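You operate a simulated robot arm through the tools that you are given. There is no shell and no other tool.

The job below is to be done with a simulated robot arm. You get a single attempt, and the scene is never put back.

Task
Dry the wet sherd with the fan and put it in the beige desk's drawer.
Fine: tilt the head down at it, switch on till the shine has gone, then off; shut the drawer.
Where things are to end (x, y in the base frame): plain beige sherd within 60 mm of [0, -840].

The check looks at the end state, three seconds after you hand in, the way a careful person would. Anything else that was tipped, shoved, dropped, spilled or broken makes it a failure.

Robot
A 6-joint arm with a two-finger parallel gripper, fixed in place. Base frame: the origin is at the foot of the arm, x ahead of it, y to its left, z up. Lengths are in mm, angles in rad, forces in N, time in s.
Its first joint turns from -2.897 to 2.897 rad. Payload 3.43 kg.
Tool frame: the origin (TCP) lies between the finger pads and is the grasp point; the fingertips stand 34 mm ahead of it; z points along the fingers, y is the line along which they close. Largest opening 128 mm; finger width 24, thickness 12; the body of the gripper, 48 by 130 mm, starts 96 mm behind the TCP.
Orientation is that of the tool frame in the base frame, as a unit quaternion [x, y, z, w]. With the fingers straight down and closing along the base's y, the tool's x points along the base's -x, its y along +y and its z along -z.

Tools
- The arm moves only by the tool drive_tool. Its argument "targets" is a list of rows, each a list of 6 numbers: the shift along the tool's x, y, z in units of 25 mm (1.0 is 25 mm), then the turn, a rotation vector about the tool's x, y, z in units of 6 degrees (1.0 is 6 degrees). In form: [[dx, dy, dz, ax, ay, az], ...]. A call has 1 to 20 rows; each row shifts and turns the commanded pose from where the row before left it, along the tool's axes as they then stand. "claw" is the opening, from 0 (shut) to 1 (fully open), set as the call begins (left out, the last holds). A call with a number of a shift or a turn outside -1 to 1 is refused whole. A row lasts 0.2 s, in which the tool goes at most 50 mm and 0.15 rad; a call with a longer step from one row to the next is refused whole, and so is a gripper value outside its range. A pose out of reach is approached as far as the arm can. The call stops where the force on the tool passes 40 N (or 10 N more than at its start, if that is more) or the arm is blocked; 0.2 s more then pass. Each finger travels about 153 mm/s and halts on what it meets, pressing with about 20 N; the grip force reading is that of the motor and also rises with nothing between the fingers. The clock runs only during rows and for 0.2 s after the last one: add rows that do not move to give the fingers time. The reply holds the time, the measured pose of the TCP, the force on the tool along the base axes, the opening and the grip force, in the units named above and with some noise, with the torque about the TCP (base axes, N m) and any sound that the robot's microphone picked up, and new pictures: "views" is both (left out), scene, wrist or none.
- Cameras (640 x 400 px; columns grow to the right, rows downward): "scene" is fixed at [399, -501.3, 1318.3]; the picture's right is [-0.85, 0.53, 0.00], its down [0.37, 0.60, -0.70] and it looks along [-0.37, -0.60, -0.71] (base axes); focal length 242 px, centre (320, 200). "wrist" rides on the gripper at [76, -11, -160] in the tool frame; the picture's right is [0.15, 0.99, 0.00], its down [-0.88, 0.13, -0.46] and it looks along [-0.45, 0.07, 0.89] (tool axes); focal length 234 px, centre (320, 200). There is no depth. A picture from a camera that has moved, and an enlarged one, comes with that camera's place and axes in the base frame and with its lens.
- enlarge(camera, box): a new picture of the part [left, top, right, bottom] of that camera's present view, enlarged. It takes no simulated time.
- finish_job(): hands the job in; it is judged then, once.

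Places have to be worked out from the pictures, the camera data and where the tool is seen. Open the gripper and draw the arm clear of the work before you hand the job in, unless the task says otherwise.

The tools are called by a JSON object that holds its "fn" and its "kwargs". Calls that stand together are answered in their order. drive_tool: Moves the arm, as the interface text tells. Its arguments: {"type":"object","properties":{"targets":{"type":"array"},"claw":{"type":"number"},"views":{"type":"string","enum":["both","scene","wrist","none"]}},"required":["targets"]} The other tools are called the same way: enlarge (camera, box) takes an enlarged picture of a part of a camera's view; finish_job () hands the job in.

At the start:

```text
time: 0.0
tcp_pos: [154.0, -558.0, 1113.5]
tool_rot: [0.0, 1.0, -0.001, 0.001]
force: [0.8, -0.1, 0.4]
ft_torque: [-0.05, 0.03, -0.01]
gripper_width: 127.9
grip_force: 0.1
```

scene: 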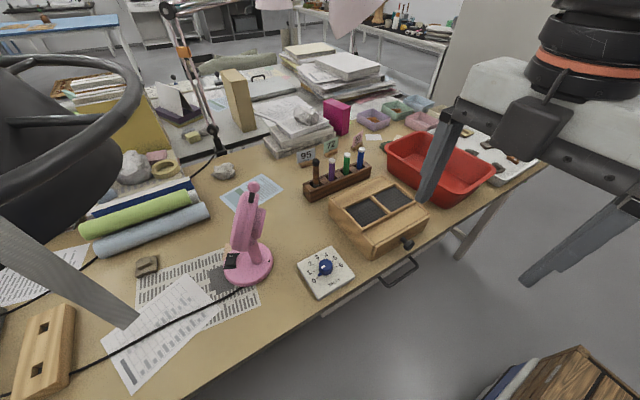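
wrist: 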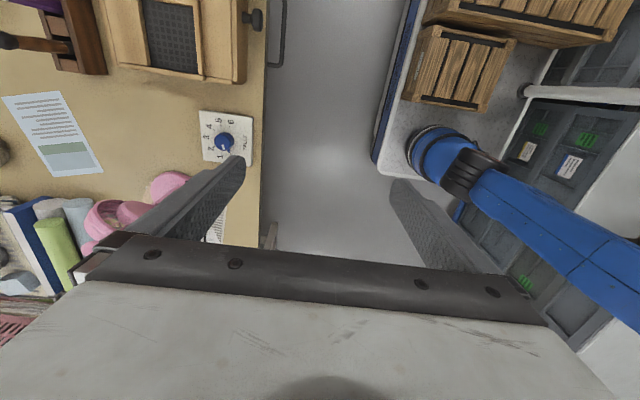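

I'll look closely at the scene before moving: the pink fan, the dial tile, the wooden box, the drawer handle, and the sherds.

{"fn": "enlarge", "kwargs": {"camera": "scene", "box": [200, 160, 440, 310]}}

{"fn": "enlarge", "kwargs": {"camera": "scene", "box": [100, 120, 340, 270]}}

{"fn": "enlarge", "kwargs": {"camera": "scene", "box": [0, 230, 240, 400]}}

{"fn": "enlarge", "kwargs": {"camera": "scene", "box": [240, 60, 480, 210]}}

{"fn": "enlarge", "kwargs": {"camera": "wrist", "box": [0, 0, 320, 250]}}

```text
2.67 times, centred on (320, 235) of scene
camera zoom: at [399.0, -501.3, 1318.3], right [-0.85, 0.53, 0.0], down [0.37, 0.6, -0.7], along [-0.37, -0.6, -0.71], focal length 646 px, centre (320, 107)
```

zoom: 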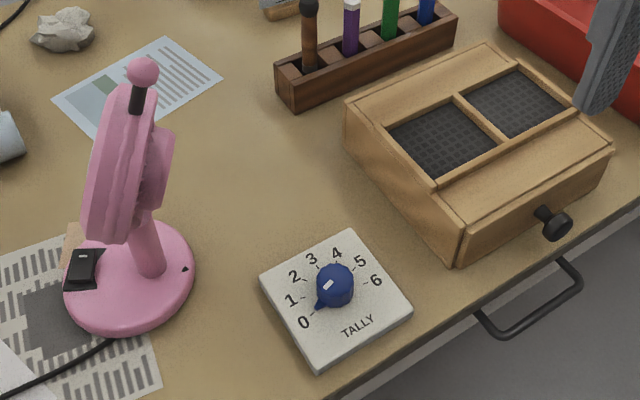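

```text
2.67 times, centred on (220, 195) of scene
camera zoom: at [399.0, -501.3, 1318.3], right [-0.85, 0.53, 0.0], down [0.37, 0.6, -0.7], along [-0.37, -0.6, -0.71], focal length 646 px, centre (587, 213)
```

zoom: 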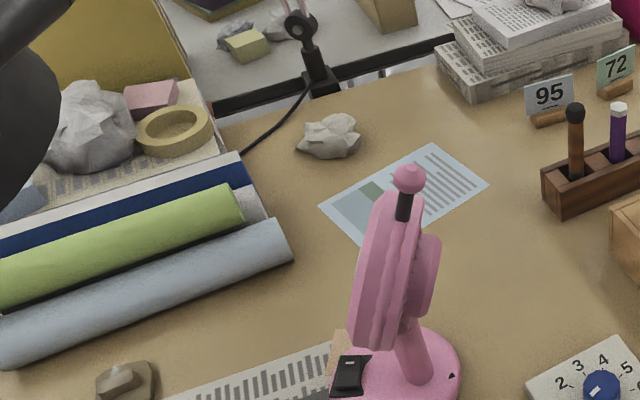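

```text
2.35 times, centred on (120, 315) of scene
camera zoom: at [399.0, -501.3, 1318.3], right [-0.85, 0.53, 0.0], down [0.37, 0.6, -0.7], along [-0.37, -0.6, -0.71], focal length 570 px, centre (791, -71)
```

zoom: 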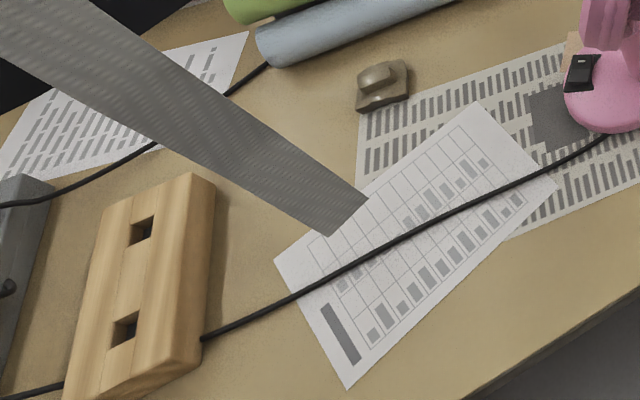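

```text
2.67 times, centred on (360, 135) of scene
camera zoom: at [399.0, -501.3, 1318.3], right [-0.85, 0.53, 0.0], down [0.37, 0.6, -0.7], along [-0.37, -0.6, -0.71], focal length 646 px, centre (213, 373)
```

zoom: 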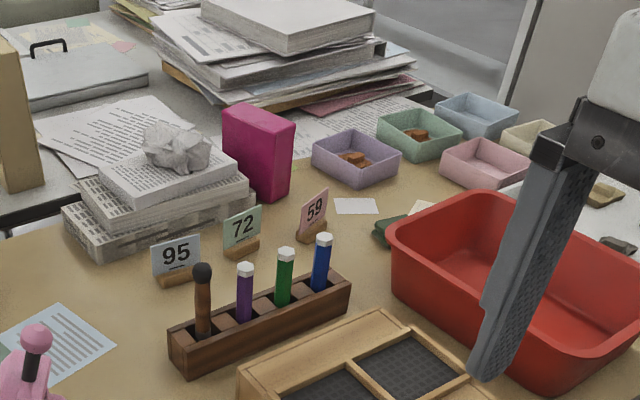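

```text
1.60 times, centred on (160, 125) of wrist
camera zoom: at [77.1, -567.9, 1272.4], right [-0.15, 0.99, 0.0], down [0.88, 0.13, 0.46], along [0.45, 0.06, -0.89], focal length 375 px, centre (576, 320)
```

zoom: 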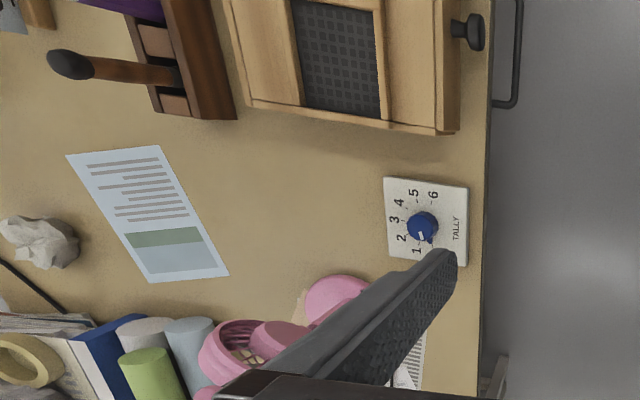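

The fan stands near the desk edge, with a black rocker on its base and a ball-topped stem for tilting. I zoom in on the beige patch behind its switch and on the brownish lump to the left, to find the wet sherd.

{"fn": "enlarge", "kwargs": {"camera": "scene", "box": [200, 170, 290, 300]}}

{"fn": "enlarge", "kwargs": {"camera": "scene", "box": [120, 240, 200, 290]}}

{"fn": "enlarge", "kwargs": {"camera": "scene", "box": [340, 80, 560, 210]}}

{"fn": "enlarge", "kwargs": {"camera": "scene", "box": [320, 170, 440, 290]}}

{"fn": "enlarge", "kwargs": {"camera": "wrist", "box": [70, 150, 270, 260]}}

```text
3.08 times, centred on (245, 235) of scene
camera zoom: at [399.0, -501.3, 1318.3], right [-0.85, 0.53, 0.0], down [0.37, 0.6, -0.7], along [-0.37, -0.6, -0.71], focal length 745 px, centre (551, 92)
```

zoom: 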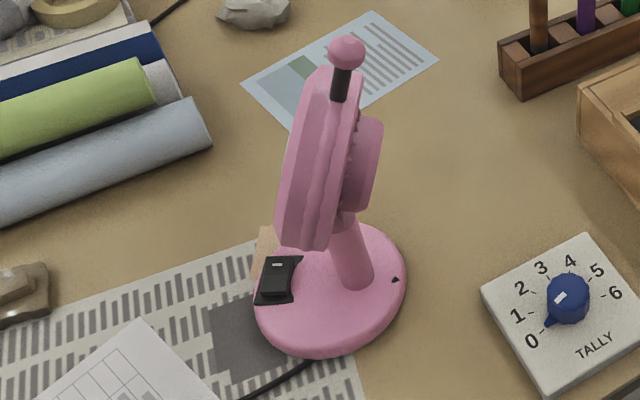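

```text
8.00 times, centred on (160, 265) of scene
camera zoom: at [399.0, -501.3, 1318.3], right [-0.85, 0.53, 0.0], down [0.37, 0.6, -0.7], along [-0.37, -0.6, -0.71], focal length 1937 px, centre (1600, -320)
```

zoom: 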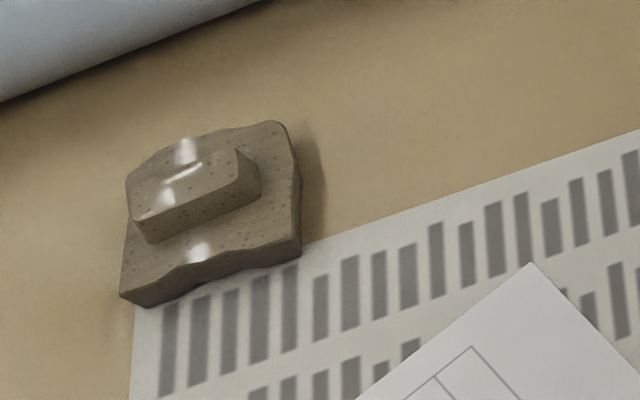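

```text
2.91 times, centred on (450, 145) of scene
camera zoom: at [399.0, -501.3, 1318.3], right [-0.85, 0.53, 0.0], down [0.37, 0.6, -0.7], along [-0.37, -0.6, -0.71], focal length 704 px, centre (-58, 360)
```

zoom: 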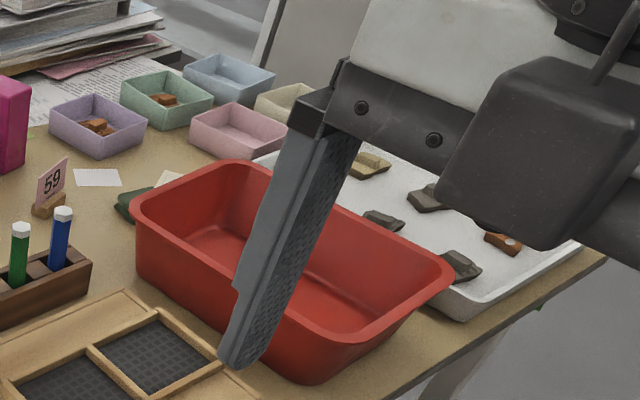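

```text
3.33 times, centred on (380, 230) of scene
camera zoom: at [399.0, -501.3, 1318.3], right [-0.85, 0.53, 0.0], down [0.37, 0.6, -0.7], along [-0.37, -0.6, -0.71], focal length 807 px, centre (120, 100)
```

zoom: 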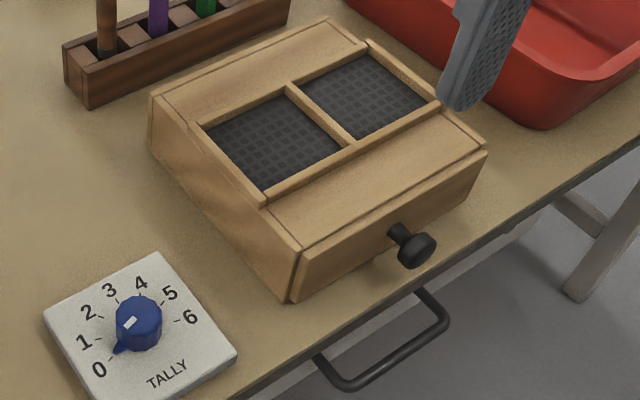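

```text
3.20 times, centred on (170, 205) of wrist
camera zoom: at [77.1, -567.9, 1272.4], right [-0.15, 0.99, 0.0], down [0.88, 0.13, 0.46], along [0.45, 0.06, -0.89], focal length 749 px, centre (800, 184)
```

zoom: 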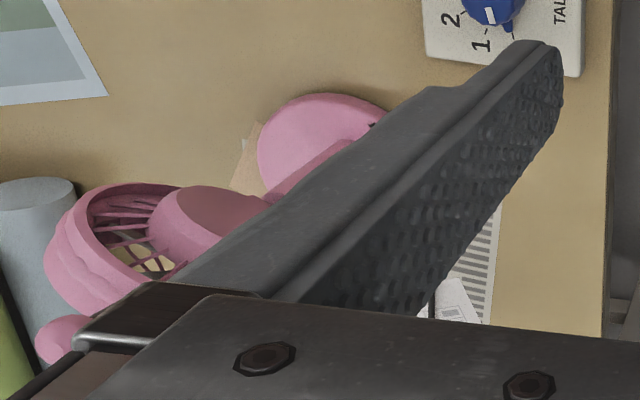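

The shiny lump on the left, around (610, -1020), looks like the wet sherd. The desk's drawer handle is around (0, -670, 635) under the desk edge. Something dark hangs at upper left near the scene camera, so I tilt the tool up in place to look across the desk with the wrist camera.

{"fn": "drive_tool", "kwargs": {"targets": [[0, 0, 0, 1, 0, 0], [0, 0, 0, 1, 0, 0], [0, 0, 0, 1, 0, 0], [0, 0, 0, 1, 0, 0], [0, 0, 0, 1, 0, 0], [0, 0, 0, 1, 0, 0], [0, 0, 0, 1, 0, 0], [0, 0, 0, 1, 0, 0]]}}

```text
time: 1.8
tcp_pos: [155.0, -557.2, 1112.4]
tool_rot: [0.0, 0.913, -0.408, 0.001]
force: [-0.8, -0.6, 0.3]
ft_torque: [0.04, 0.0, 0.0]
gripper_width: 128.1
grip_force: 0.1
camera wrist: at [77.4, -445.7, 1227.2], right [-0.15, 0.66, -0.74], down [0.88, 0.43, 0.21], along [0.45, -0.62, -0.64], focal length 234 px, centre (320, 200)
```

scene: 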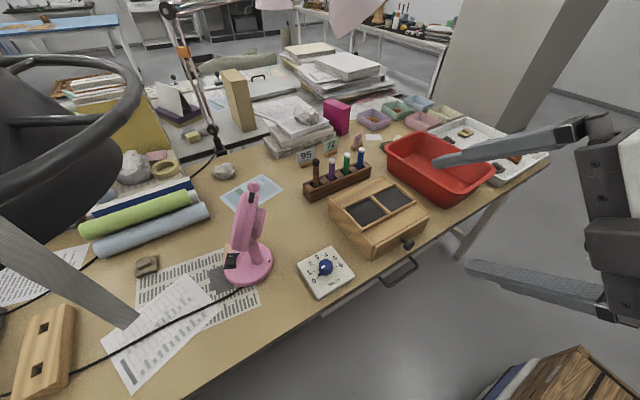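
wrist: 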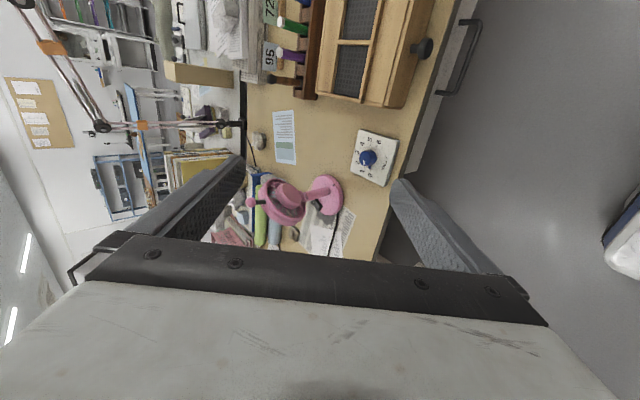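

The wrist view shows the lamp's arm rises at the back of the desk; the dark object at left is still hidden behind the gripper. I roll the tool about its own axis to bring that side into view.

{"fn": "drive_tool", "kwargs": {"targets": [[0, 0, 0, 0, 0, -1], [0, 0, 0, 0, 0, -1], [0, 0, 0, 0, 0, -1], [0, 0, 0, 0, 0, -1], [0, 0, 0, 0, 0, -1], [0, 0, 0, 0, 0, -1], [0, 0, 0, 0, 0, -1], [0, 0, 0, 0, 0, -1], [0, 0, 0, 0, 0, -1], [0, 0, 0, 0, 0, -1]]}}

{"fn": "enlarge", "kwargs": {"camera": "scene", "box": [0, 40, 240, 340]}}

```text
time: 4.0
tcp_pos: [166.3, -560.2, 1114.8]
tool_rot: [-0.454, 0.792, -0.351, -0.205]
force: [0.7, -0.6, 0.0]
ft_torque: [-0.02, 0.01, 0.01]
gripper_width: 127.8
grip_force: 0.1
out of reach, approached as far as the arm can: row 10
camera wrist: at [136.9, -489.0, 1274.9], right [-0.93, 0.25, -0.27], down [0.33, 0.89, -0.31], along [0.17, -0.38, -0.91], focal length 234 px, centre (320, 200)
```

scene: 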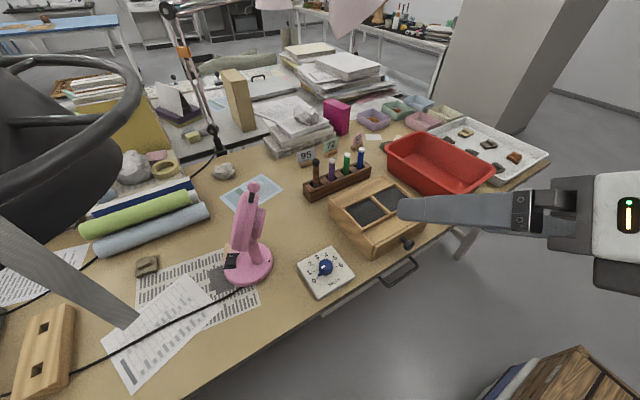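
wrist: 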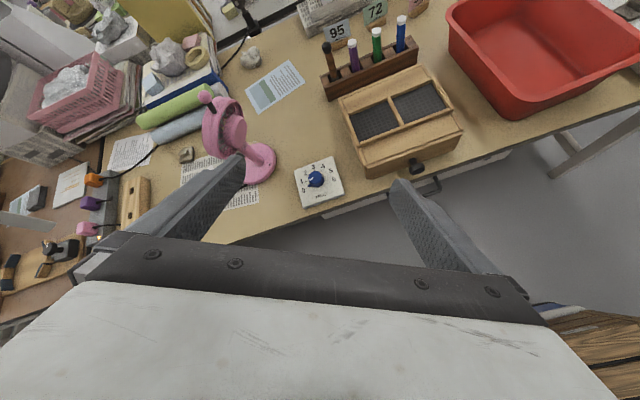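

```text
1.33 times, centred on (120, 190) of scene
camera zoom: at [399.0, -501.3, 1318.3], right [-0.85, 0.53, 0.0], down [0.37, 0.6, -0.7], along [-0.37, -0.6, -0.71], focal length 323 px, centre (587, 213)
```

zoom: 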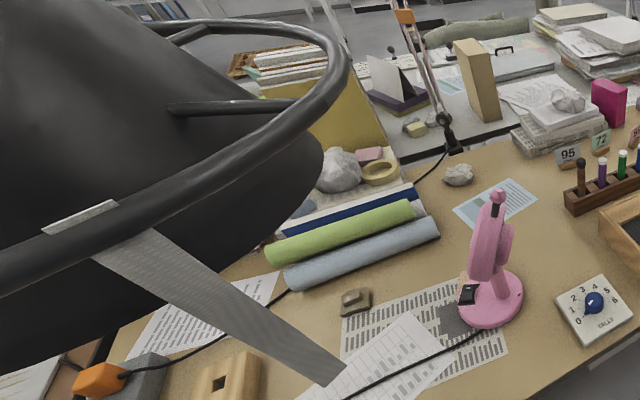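

The wrist camera now sees the fan and sherd with nothing hanging over them so far. I enlarge its left part to check for the strap/lamp object and the sherd.

{"fn": "enlarge", "kwargs": {"camera": "wrist", "box": [0, 60, 280, 280]}}

{"fn": "enlarge", "kwargs": {"camera": "wrist", "box": [120, 70, 300, 220]}}

{"fn": "enlarge", "kwargs": {"camera": "wrist", "box": [280, 100, 520, 250]}}

```text
1.82 times, centred on (140, 170) of wrist
camera zoom: at [136.9, -489.0, 1274.9], right [-0.93, 0.25, -0.27], down [0.33, 0.89, -0.31], along [0.17, -0.38, -0.91], focal length 426 px, centre (647, 254)
```

zoom: 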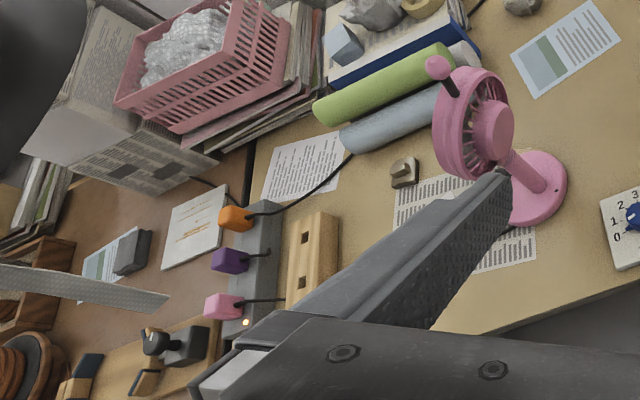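

```text
2.67 times, centred on (210, 145) of wrist
camera zoom: at [136.9, -489.0, 1274.9], right [-0.93, 0.25, -0.27], down [0.33, 0.89, -0.31], along [0.17, -0.38, -0.91], focal length 624 px, centre (613, 347)
```

zoom: 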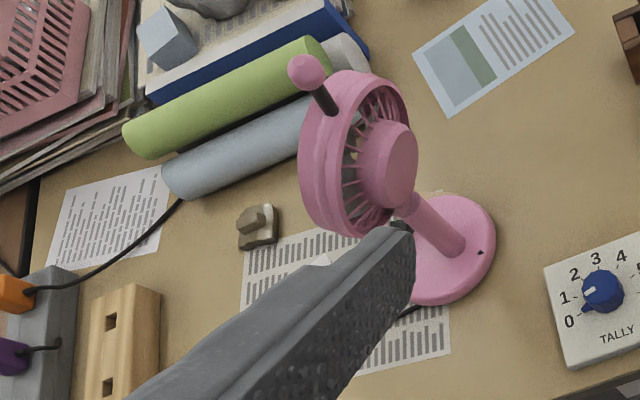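

```text
2.67 times, centred on (400, 175) of wrist
camera zoom: at [136.9, -489.0, 1274.9], right [-0.93, 0.25, -0.27], down [0.33, 0.89, -0.31], along [0.17, -0.38, -0.91], focal length 624 px, centre (107, 267)
```

zoom: 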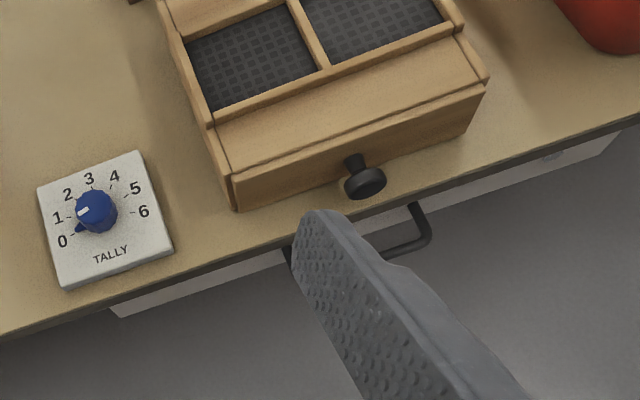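

I triangulated the sherd at about (610, -1010, 750), roughly 1180 mm from the base axis, so it is only reachable with a tilted tool. A loose strap end hangs at about (501, -657, 1089). I'll look beyond the right edge for the arm itself, and at the left for that hanging object.

{"fn": "enlarge", "kwargs": {"camera": "scene", "box": [520, 100, 640, 390]}}

{"fn": "enlarge", "kwargs": {"camera": "scene", "box": [0, 0, 80, 400]}}

{"fn": "enlarge", "kwargs": {"camera": "wrist", "box": [0, 0, 60, 400]}}

```text
1.38 times, centred on (580, 245) of scene
camera zoom: at [399.0, -501.3, 1318.3], right [-0.85, 0.53, 0.0], down [0.37, 0.6, -0.7], along [-0.37, -0.6, -0.71], focal length 334 px, centre (-39, 138)
```

zoom: 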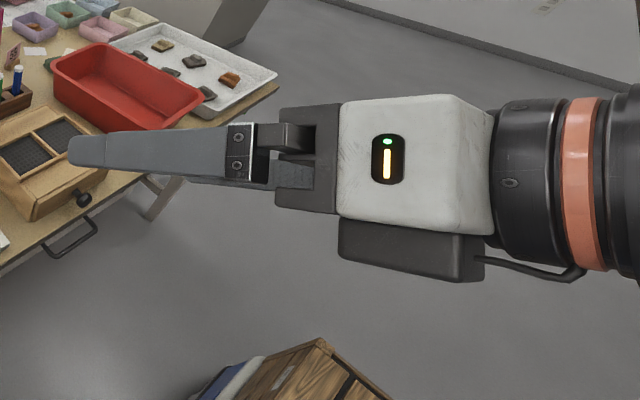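

```text
1.00 times, centred on (40, 200) of scene (not enlarged: the box is as wide or as high as the picture)
camera zoom: at [399.0, -501.3, 1318.3], right [-0.85, 0.53, 0.0], down [0.37, 0.6, -0.7], along [-0.37, -0.6, -0.71], focal length 242 px, centre (600, 200)
```

zoom: 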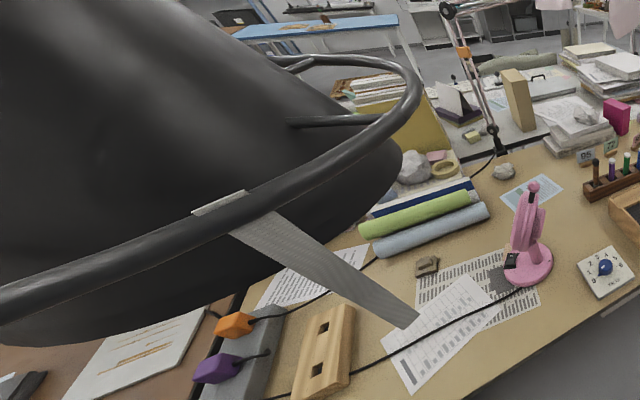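

```text
1.00 times, centred on (30, 200) of wrist (not enlarged: the box is as wide or as high as the picture)
camera zoom: at [136.9, -489.0, 1274.9], right [-0.93, 0.25, -0.27], down [0.33, 0.89, -0.31], along [0.17, -0.38, -0.91], focal length 234 px, centre (610, 200)
```

zoom: 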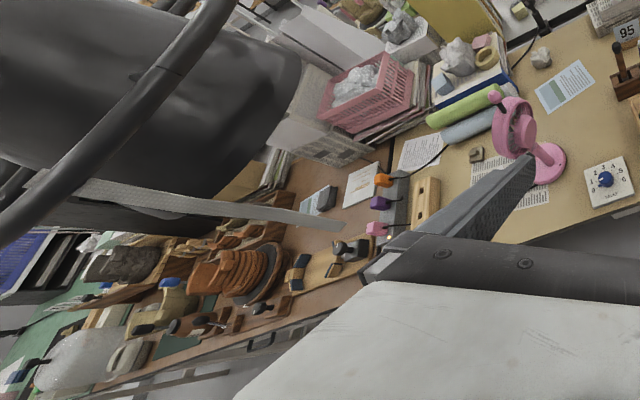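

Enlarging narrow boxes lets me see past the picture edge. The hanging black hood sits at about z > 1100 around x > 480, y -650…-810, with a strap hanging vertically at (500, -650) between z 1090 and 1240. Now I look further to the right for the arm and base.

{"fn": "enlarge", "kwargs": {"camera": "scene", "box": [638, 0, 640, 400]}}

{"fn": "enlarge", "kwargs": {"camera": "scene", "box": [638, 398, 640, 400]}}

{"fn": "enlarge", "kwargs": {"camera": "scene", "box": [0, 0, 2, 400]}}

```text
1.00 times, centred on (639, 200) of scene (not enlarged: the box is as wide or as high as the picture)
camera zoom: at [399.0, -501.3, 1318.3], right [-0.85, 0.53, 0.0], down [0.37, 0.6, -0.7], along [-0.37, -0.6, -0.71], focal length 242 px, centre (1, 200)
```

zoom: 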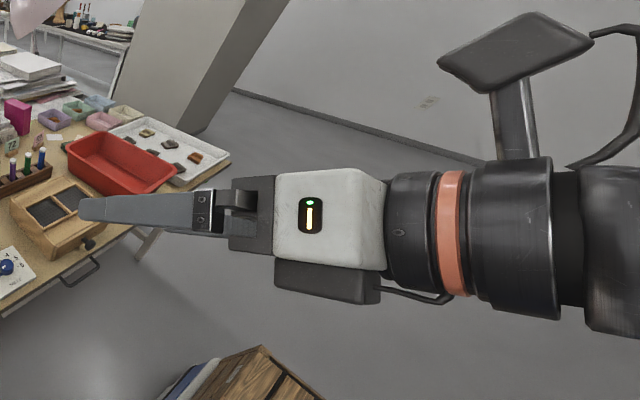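

```text
16.00 times, centred on (639, 399) of scene
camera zoom: at [399.0, -501.3, 1318.3], right [-0.85, 0.53, 0.0], down [0.37, 0.6, -0.7], along [-0.37, -0.6, -0.71], focal length 3874 px, centre (-4784, -2984)
```

zoom: 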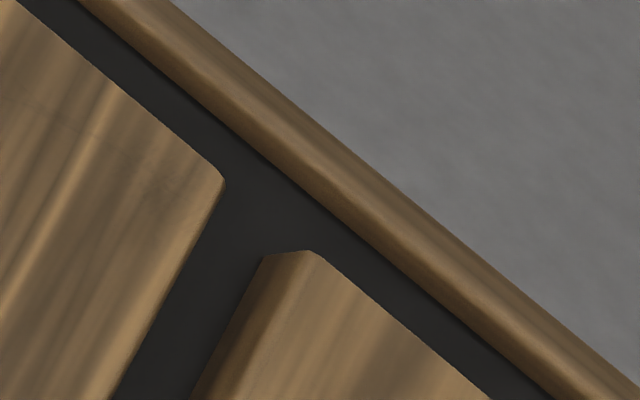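

```text
1.00 times, centred on (1, 200) of scene (not enlarged: the box is as wide or as high as the picture)
camera zoom: at [399.0, -501.3, 1318.3], right [-0.85, 0.53, 0.0], down [0.37, 0.6, -0.7], along [-0.37, -0.6, -0.71], focal length 242 px, centre (639, 200)
```

zoom: 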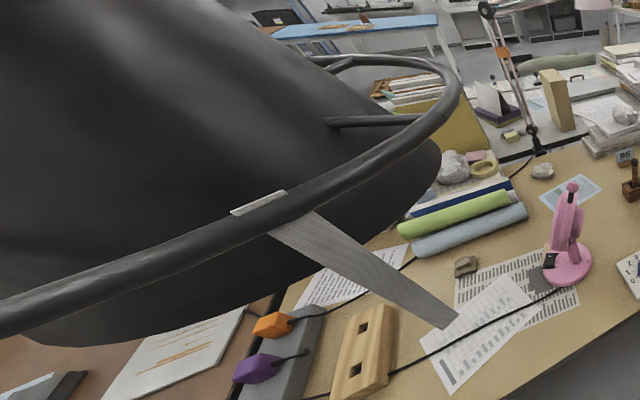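

I can't pin the hood down exactly, but staying below z ≈ 1080 near x > 420 avoids it. I bring the tool back through straight-down and roll it so the camera side faces the base, which is the neutral pose for reaching outward.

{"fn": "drive_tool", "kwargs": {"targets": [[0, 0, 0, 0, 0, 1], [0, 0, 0, 0, 0, 1], [0, 0, 0, 0, 0, 1], [0, 0, 0, 0, 0, 1], [0, 0, 0, 0, 0, 1], [0, 0, 0, 0, 0, 1], [0, 0, 0, 0, 0, 1], [0, 0, 0, 0, 0, 1], [0, 0, 0, 0, 0, 1], [0, 0, 0, 0, 0, 1], [0, 0, 0, -1, 0, 0], [0, 0, 0, -1, 0, 0], [0, 0, 0, -1, 0, 0], [0, 0, 0, -1, 0, 0], [0, 0, 0, -1, 0, 0], [0, 0, 0, -1, 0, 0], [0, 0, 0, -1, 0, 0], [0, 0, 0, -1, 0, 0]], "views": "none"}}

{"fn": "drive_tool", "kwargs": {"targets": [[0, 0, 0, 0, 0, 1], [0, 0, 0, 0, 0, 1], [0, 0, 0, 0, 0, 1], [0, 0, 0, 0, 0, 1], [0, 0, 0, 0, 0, 1], [0, 0, 0, 0, 0, 1], [0, 0, 0, 0, 0, 1], [0, 0, 0, 0, 0, 1], [0, 0, 0, 0, 0, 1], [0, 0, 0, 0, 0, 1]], "views": "both"}}

```text
time: 7.8
tcp_pos: [165.8, -559.6, 1115.3]
tool_rot: [0.0, 1.0, 0.0, 0.001]
force: [0.5, 0.3, 0.4]
ft_torque: [-0.03, 0.04, 0.01]
gripper_width: 128.0
grip_force: 0.1
```

```text
time: 10.0
tcp_pos: [164.6, -560.5, 1114.4]
tool_rot: [0.5, 0.866, -0.001, 0.001]
force: [-0.3, 1.2, 0.1]
ft_torque: [0.01, 0.04, 0.01]
gripper_width: 128.1
grip_force: 0.0
camera wrist: at [116.9, -499.7, 1274.2], right [0.78, 0.62, 0.0], down [0.55, -0.7, 0.46], along [0.28, -0.36, -0.89], focal length 234 px, centre (320, 200)
```

scene: 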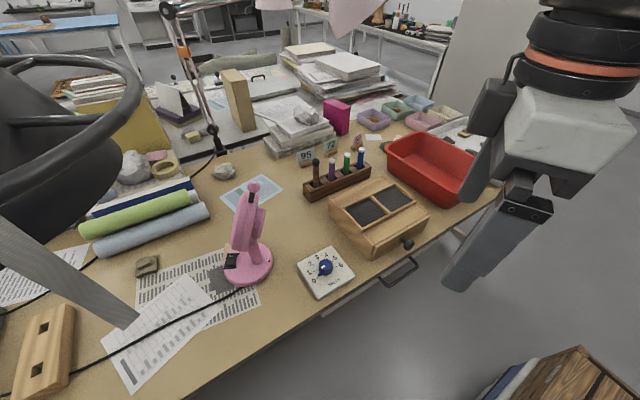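
wrist: 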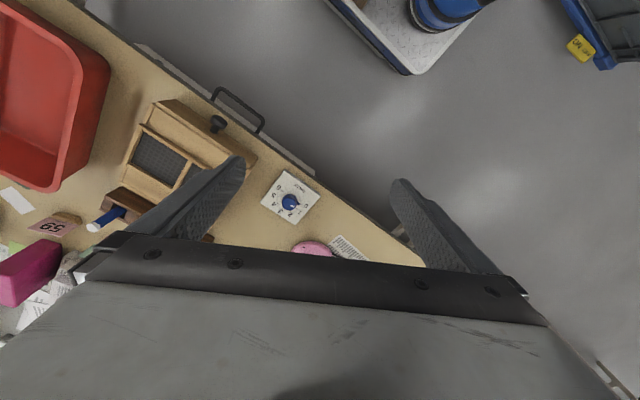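

Tool x now points at azimuth 120° (towards the base) as intended. I tilt the tool 48° outward in place to look horizontally along the desk at the fan and sherd.

{"fn": "drive_tool", "kwargs": {"targets": [[0, 0, 0, 0, -1, 0], [0, 0, 0, 0, -1, 0], [0, 0, 0, 0, -1, 0], [0, 0, 0, 0, -1, 0], [0, 0, 0, 0, -1, 0], [0, 0, 0, 0, -1, 0], [0, 0, 0, 0, -1, 0], [0, 0, 0, 0, -1, 0]], "views": "both"}}

```text
time: 11.8
tcp_pos: [164.2, -559.1, 1114.8]
tool_rot: [0.456, 0.791, -0.204, 0.354]
force: [0.5, -0.5, 0.0]
ft_torque: [0.02, -0.02, 0.02]
gripper_width: 128.1
grip_force: 0.0
camera wrist: at [70.2, -419.0, 1164.8], right [0.81, 0.58, -0.11], down [0.24, -0.15, 0.96], along [0.54, -0.8, -0.26], focal length 234 px, centre (320, 200)
```

scene: 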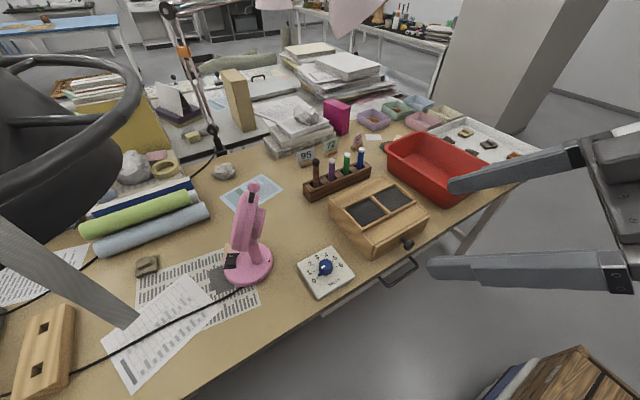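
wrist: 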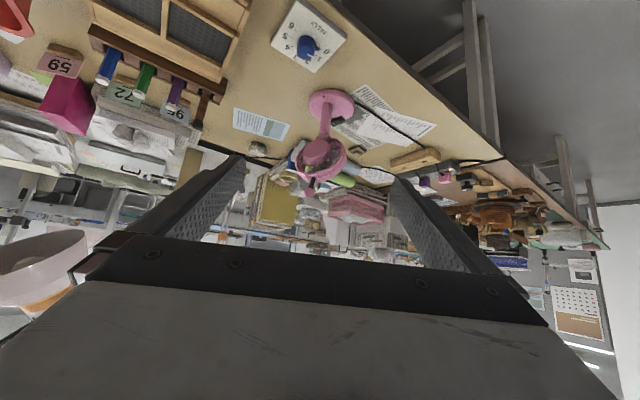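

The view is upside-down but clear. I move the tool along its axis toward the fan, to about (240, -690, 930), to examine the head, the ball and the switch from close by.

{"fn": "drive_tool", "kwargs": {"targets": [[0.145, 0, 0.945, 0, 0, 0], [0.145, 0, 0.945, 0, 0, 0], [0.145, 0, 0.945, 0, 0, 0], [0.145, 0, 0.945, 0, 0, 0], [0.145, 0, 0.945, 0, 0, 0], [0.145, 0, 0.945, 0, 0, 0], [0.145, 0, 0.945, 0, 0, 0], [0.145, 0, 0.945, 0, 0, 0], [0.145, 0, 0.945, 0, 0, 0], [0.145, 0, 0.945, 0, 0, 0]], "views": "both"}}

{"fn": "enlarge", "kwargs": {"camera": "wrist", "box": [200, 0, 480, 240]}}

{"fn": "enlarge", "kwargs": {"camera": "wrist", "box": [200, 0, 640, 2]}}

```text
time: 14.0
tcp_pos: [241.4, -692.1, 930.3]
tool_rot: [0.457, 0.79, -0.204, 0.354]
force: [1.1, -0.9, 0.6]
ft_torque: [0.0, -0.02, -0.05]
gripper_width: 128.0
grip_force: 0.0
camera wrist: at [145.9, -550.1, 980.4], right [0.81, 0.58, -0.11], down [0.24, -0.15, 0.96], along [0.54, -0.8, -0.26], focal length 234 px, centre (320, 200)
```

scene: 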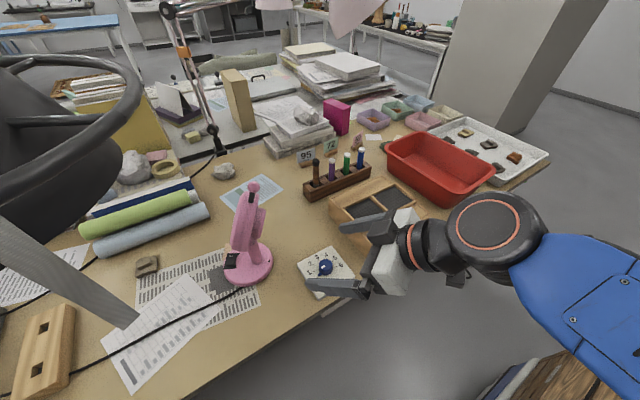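
wrist: 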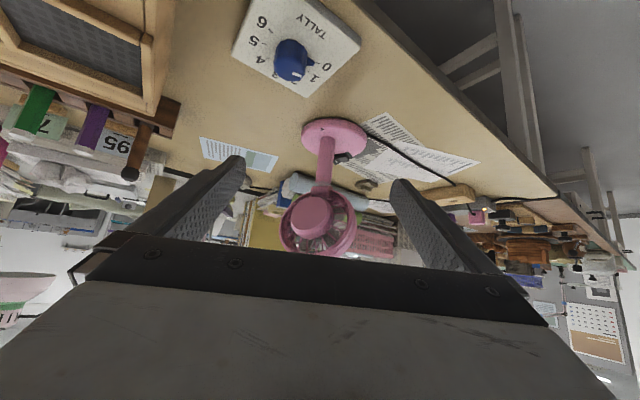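

```text
1.67 times, centred on (340, 120) of wrist
camera zoom: at [145.9, -550.1, 980.4], right [0.81, 0.58, -0.11], down [0.24, -0.15, 0.96], along [0.54, -0.8, -0.26], focal length 390 px, centre (287, 333)
```

zoom: 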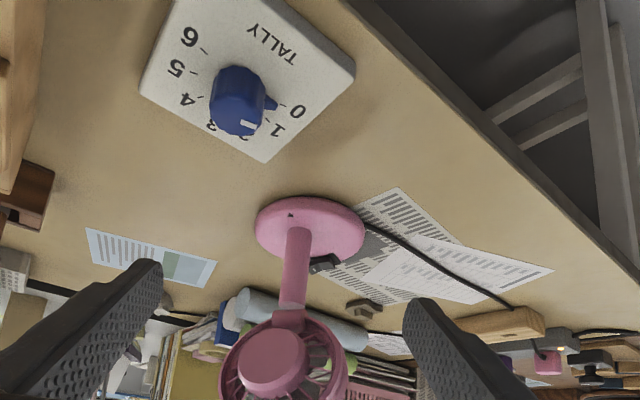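

```text
1.45 times, centred on (420, 1) of wrist
camera zoom: at [145.9, -550.1, 980.4], right [0.81, 0.58, -0.11], down [0.24, -0.15, 0.96], along [0.54, -0.8, -0.26], focal length 341 px, centre (174, 490)
```

zoom: 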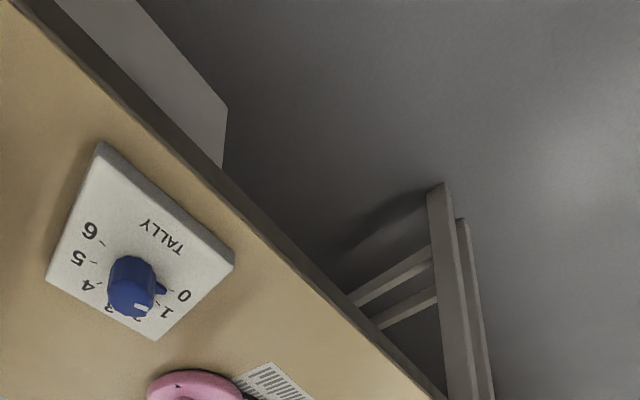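

From two views I place the fan's head centre at about (355, -865, 917), the ball at (329, -848, 1019) and the fan's facing direction at azimuth -30°, straight at the sherd. I turn the tool to that azimuth and rise, so that I can pinch the ball along the hinge axis and swing the head down.

{"fn": "drive_tool", "kwargs": {"targets": [[-0.84, 0, -0.76, -0.743, 0, -0.669], [-0.84, 0, -0.76, -0.743, 0, -0.669], [-0.84, 0, -0.76, -0.743, 0, -0.669], [-0.84, 0, -0.76, -0.743, 0, -0.669], [-0.84, 0, -0.76, -0.743, 0, -0.669]], "views": "none"}}

{"fn": "drive_tool", "kwargs": {"targets": [[-0.42, -0.6, 0.47, 0, 0, 0], [-0.42, -0.6, 0.47, 0, 0, 0], [-0.42, -0.6, 0.47, 0, 0, 0], [-0.42, -0.6, 0.47, 0, 0, 0]], "views": "both"}}

{"fn": "enlarge", "kwargs": {"camera": "wrist", "box": [200, 60, 440, 240]}}

{"fn": "enlarge", "kwargs": {"camera": "scene", "box": [200, 150, 340, 290]}}

```text
time: 15.2
tcp_pos: [241.5, -689.9, 1072.6]
tool_rot: [0.235, 0.882, -0.105, 0.395]
force: [0.6, 1.5, 0.9]
ft_torque: [-0.02, 0.01, -0.03]
gripper_width: 128.0
grip_force: 0.0
```

```text
time: 16.2
tcp_pos: [267.3, -775.3, 1071.4]
tool_rot: [0.236, 0.882, -0.106, 0.395]
force: [-0.1, -0.1, 0.8]
ft_torque: [0.02, 0.02, -0.01]
gripper_width: 127.9
grip_force: 0.0
camera wrist: at [114.0, -700.5, 1122.1], right [0.41, 0.91, -0.11], down [0.28, -0.01, 0.96], along [0.87, -0.42, -0.26], focal length 234 px, centre (320, 200)
```

scene: 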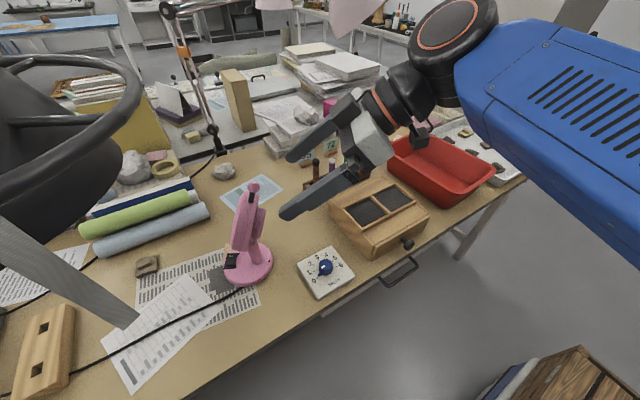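
wrist: 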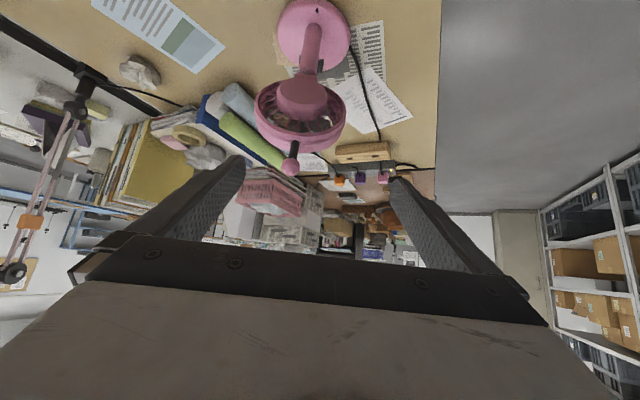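

```text
2.22 times, centred on (320, 150) of wrist
camera zoom: at [114.0, -700.5, 1122.1], right [0.41, 0.91, -0.11], down [0.28, -0.01, 0.96], along [0.87, -0.42, -0.26], focal length 520 px, centre (320, 311)
```

zoom: 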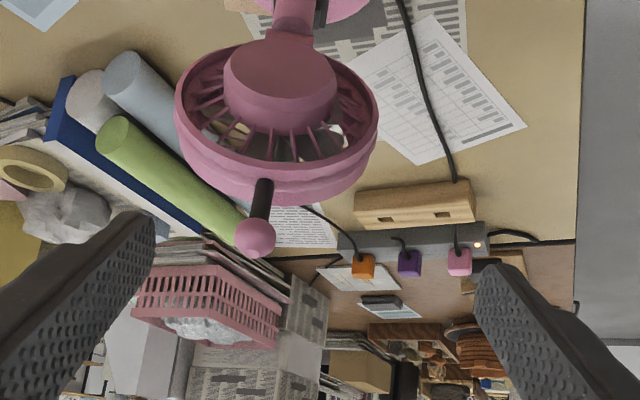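

```text
2.86 times, centred on (270, 220) of scene
camera zoom: at [399.0, -501.3, 1318.3], right [-0.85, 0.53, 0.0], down [0.37, 0.6, -0.7], along [-0.37, -0.6, -0.71], focal length 692 px, centre (463, 143)
```

zoom: 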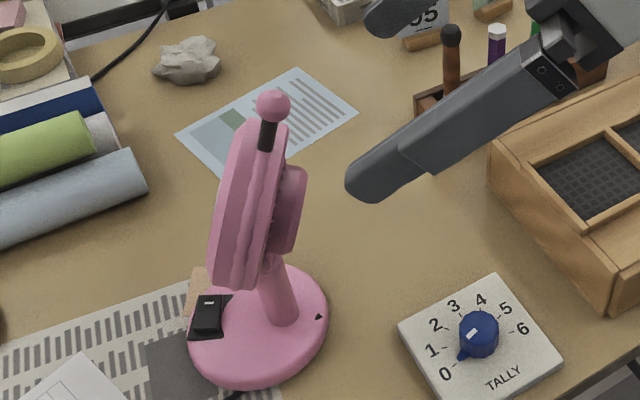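

The ball triangulates again to (329, -848, 1017). Rather than squeeze it, I'll close the fingers to a 12 mm gap, so it nests against the tips and can be pushed around its arc. First I line up about 25 mm short of it.

{"fn": "drive_tool", "kwargs": {"targets": [[-0.4, -0.65, 0.6, 0, 0, 0], [-0.4, -0.65, 0.6, 0, 0, 0], [0, 0, 0, 0, 0, 0], [0, 0, 0, 0, 0, 0]], "claw": 0.094, "views": "both"}}

{"fn": "enlarge", "kwargs": {"camera": "wrist", "box": [240, 60, 400, 220]}}

{"fn": "enlarge", "kwargs": {"camera": "scene", "box": [210, 150, 330, 270]}}

```text
time: 17.2
tcp_pos: [280.7, -820.0, 1067.2]
tool_rot: [0.237, 0.882, -0.107, 0.394]
force: [0.1, 0.1, -0.5]
ft_torque: [-0.01, -0.02, 0.01]
gripper_width: 12.0
grip_force: 0.0
camera wrist: at [128.4, -745.5, 1117.3], right [0.41, 0.91, -0.11], down [0.28, -0.01, 0.96], along [0.87, -0.42, -0.26], focal length 234 px, centre (320, 200)
```

scene: 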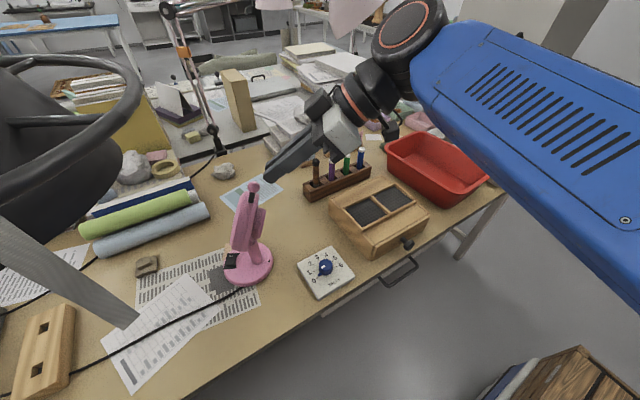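
wrist: 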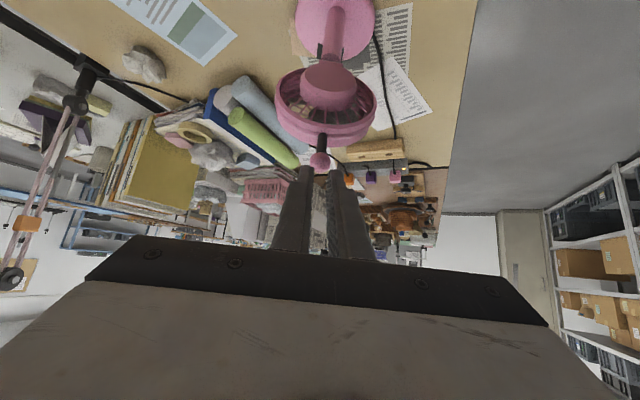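

```text
2.50 times, centred on (320, 140) of wrist
camera zoom: at [128.4, -745.5, 1117.3], right [0.41, 0.91, -0.11], down [0.28, -0.01, 0.96], along [0.87, -0.42, -0.26], focal length 585 px, centre (320, 350)
```

zoom: 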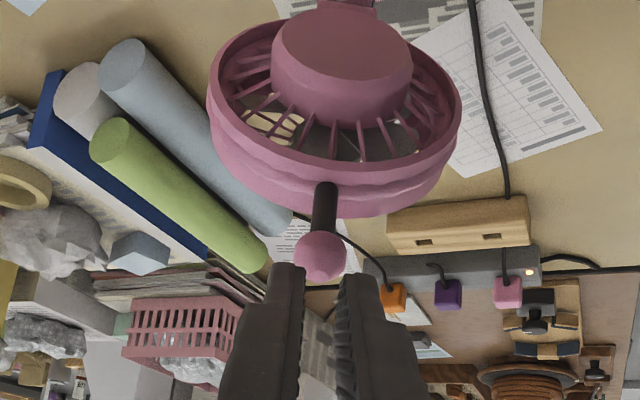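

```text
3.33 times, centred on (270, 210) of scene
camera zoom: at [399.0, -501.3, 1318.3], right [-0.85, 0.53, 0.0], down [0.37, 0.6, -0.7], along [-0.37, -0.6, -0.71], focal length 807 px, centre (487, 167)
```

zoom: 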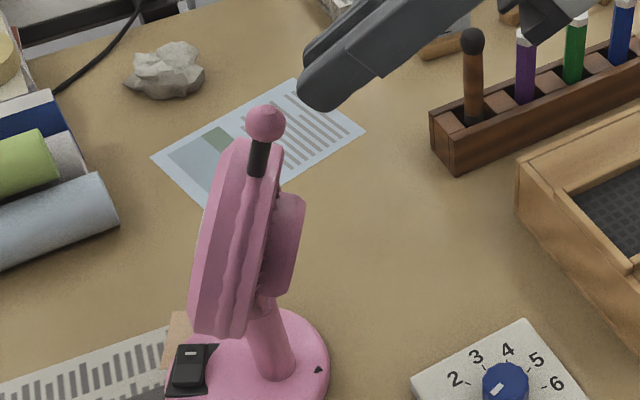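

The ball is centred in line with the finger gap, about 32 mm ahead of contact. I advance to contact, then do the first third of the arc and check.

{"fn": "drive_tool", "kwargs": {"targets": [[0.08, 0, 0.6, 0, 0, 0], [0.08, 0, 0.6, 0, 0, 0], [0, 0, 0.1, 0, 0, 0]], "views": "none"}}

{"fn": "drive_tool", "kwargs": {"targets": [[-0.25, 0, 0.17, 0, 0, 0], [-0.24, 0, 0.17, 0, 0, 0], [-0.22, 0, 0.2, 0, 0, 0], [-0.215, 0, 0.205, 0, 0, 0]], "views": "both"}}

{"fn": "enlarge", "kwargs": {"camera": "wrist", "box": [240, 60, 400, 220]}}

{"fn": "enlarge", "kwargs": {"camera": "scene", "box": [210, 150, 330, 270]}}

```text
time: 18.0
tcp_pos: [300.3, -831.2, 1042.2]
tool_rot: [0.236, 0.882, -0.105, 0.394]
force: [0.4, 2.1, 2.4]
ft_torque: [0.03, -0.1, 0.04]
gripper_width: 12.7
grip_force: 0.5
```

```text
time: 19.0
tcp_pos: [323.6, -847.2, 1046.8]
tool_rot: [0.236, 0.882, -0.107, 0.395]
force: [0.3, 1.4, -0.1]
ft_torque: [0.03, -0.05, 0.0]
gripper_width: 12.5
grip_force: 0.2
camera wrist: at [171.0, -770.5, 1097.1], right [0.41, 0.91, -0.11], down [0.28, -0.01, 0.96], along [0.87, -0.42, -0.26], focal length 234 px, centre (320, 200)
```

scene: 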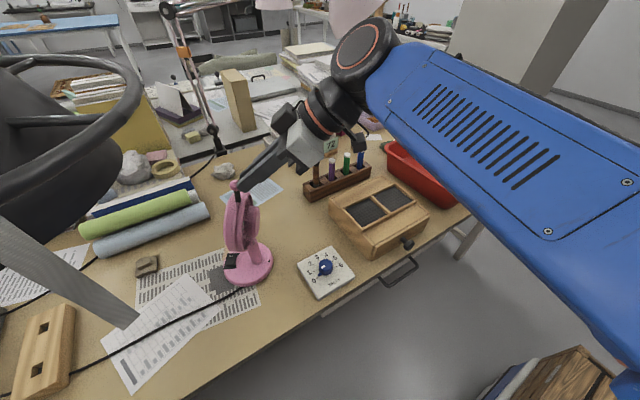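
wrist: 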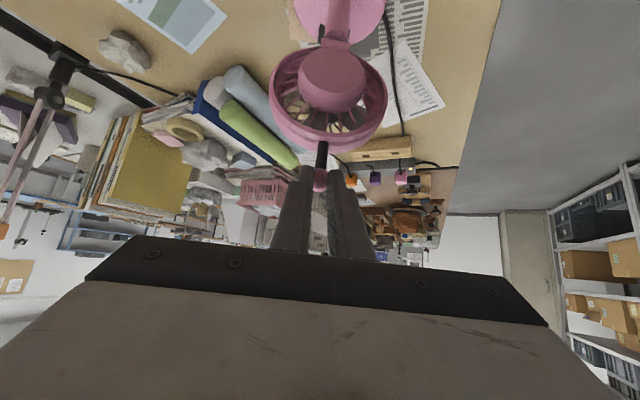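

```text
2.50 times, centred on (320, 140) of wrist
camera zoom: at [171.0, -770.5, 1097.1], right [0.41, 0.91, -0.11], down [0.28, -0.01, 0.96], along [0.87, -0.42, -0.26], focal length 585 px, centre (320, 350)
```

zoom: 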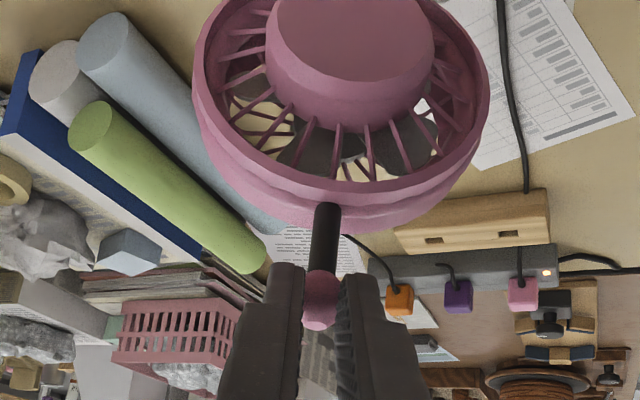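

```text
3.33 times, centred on (270, 210) of scene
camera zoom: at [399.0, -501.3, 1318.3], right [-0.85, 0.53, 0.0], down [0.37, 0.6, -0.7], along [-0.37, -0.6, -0.71], focal length 807 px, centre (487, 167)
```

zoom: 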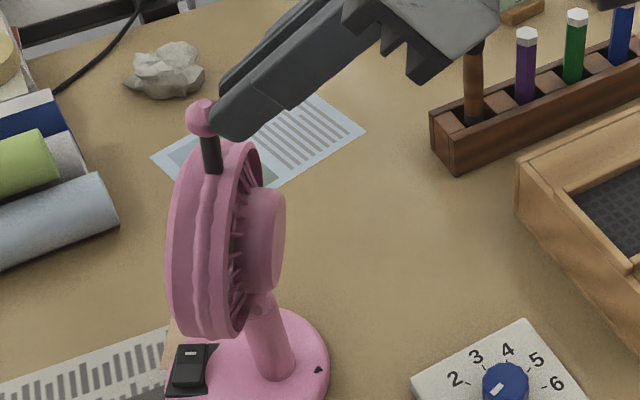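

The head swung with low force and the fan base has not moved. The head is now about level, so I continue the arc down toward the sherd.

{"fn": "drive_tool", "kwargs": {"targets": [[-0.19, 0, 0.23, 0, 0, 0], [-0.185, 0, 0.234, 0, 0, 0], [-0.155, 0, 0.255, 0, 0, 0], [-0.155, 0, 0.255, 0, 0, 0], [-0.105, 0, 0.24, 0, 0, 0], [-0.105, 0, 0.24, 0, 0, 0]], "views": "both"}}

{"fn": "enlarge", "kwargs": {"camera": "wrist", "box": [240, 60, 400, 220]}}

{"fn": "enlarge", "kwargs": {"camera": "scene", "box": [210, 150, 330, 270]}}

```text
time: 20.4
tcp_pos: [359.9, -866.7, 1039.4]
tool_rot: [0.236, 0.882, -0.106, 0.394]
force: [-0.8, 0.1, -0.1]
ft_torque: [-0.01, 0.03, -0.03]
gripper_width: 12.3
grip_force: 0.0
camera wrist: at [207.2, -792.1, 1090.1], right [0.41, 0.91, -0.11], down [0.28, -0.01, 0.96], along [0.87, -0.42, -0.26], focal length 234 px, centre (320, 200)
```

scene: 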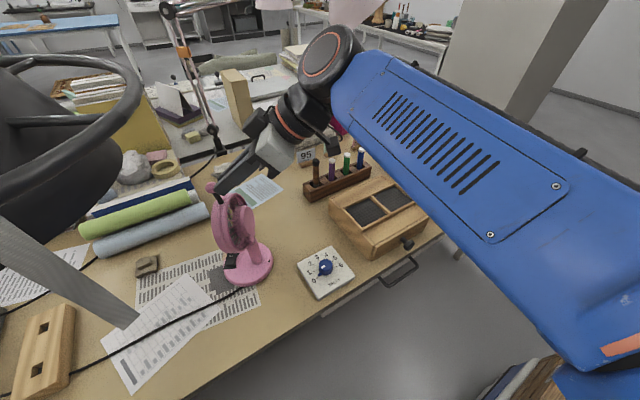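
wrist: 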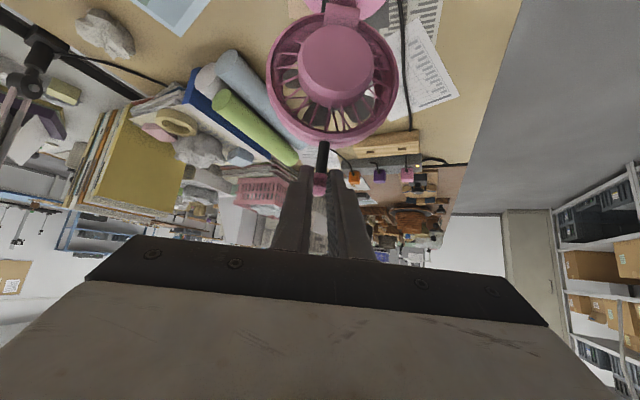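

```text
2.50 times, centred on (320, 140) of wrist
camera zoom: at [207.2, -792.1, 1090.1], right [0.41, 0.91, -0.11], down [0.28, -0.01, 0.96], along [0.87, -0.42, -0.26], focal length 585 px, centre (320, 350)
```

zoom: 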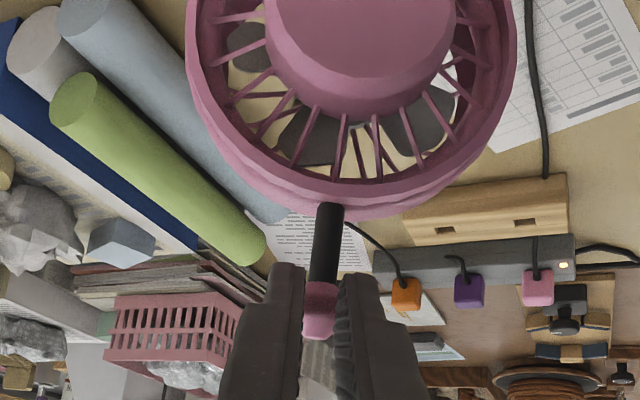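

```text
3.33 times, centred on (270, 210) of scene
camera zoom: at [399.0, -501.3, 1318.3], right [-0.85, 0.53, 0.0], down [0.37, 0.6, -0.7], along [-0.37, -0.6, -0.71], focal length 807 px, centre (487, 167)
```

zoom: 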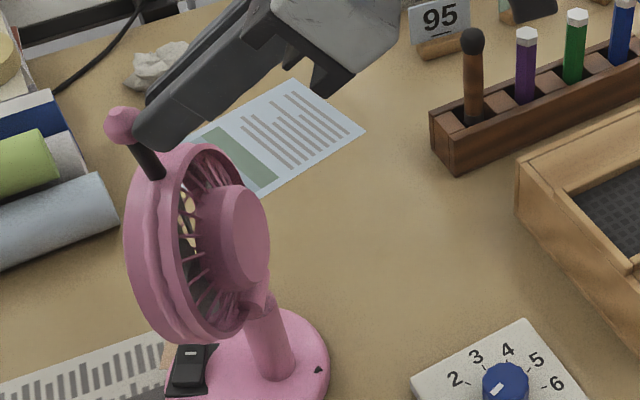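

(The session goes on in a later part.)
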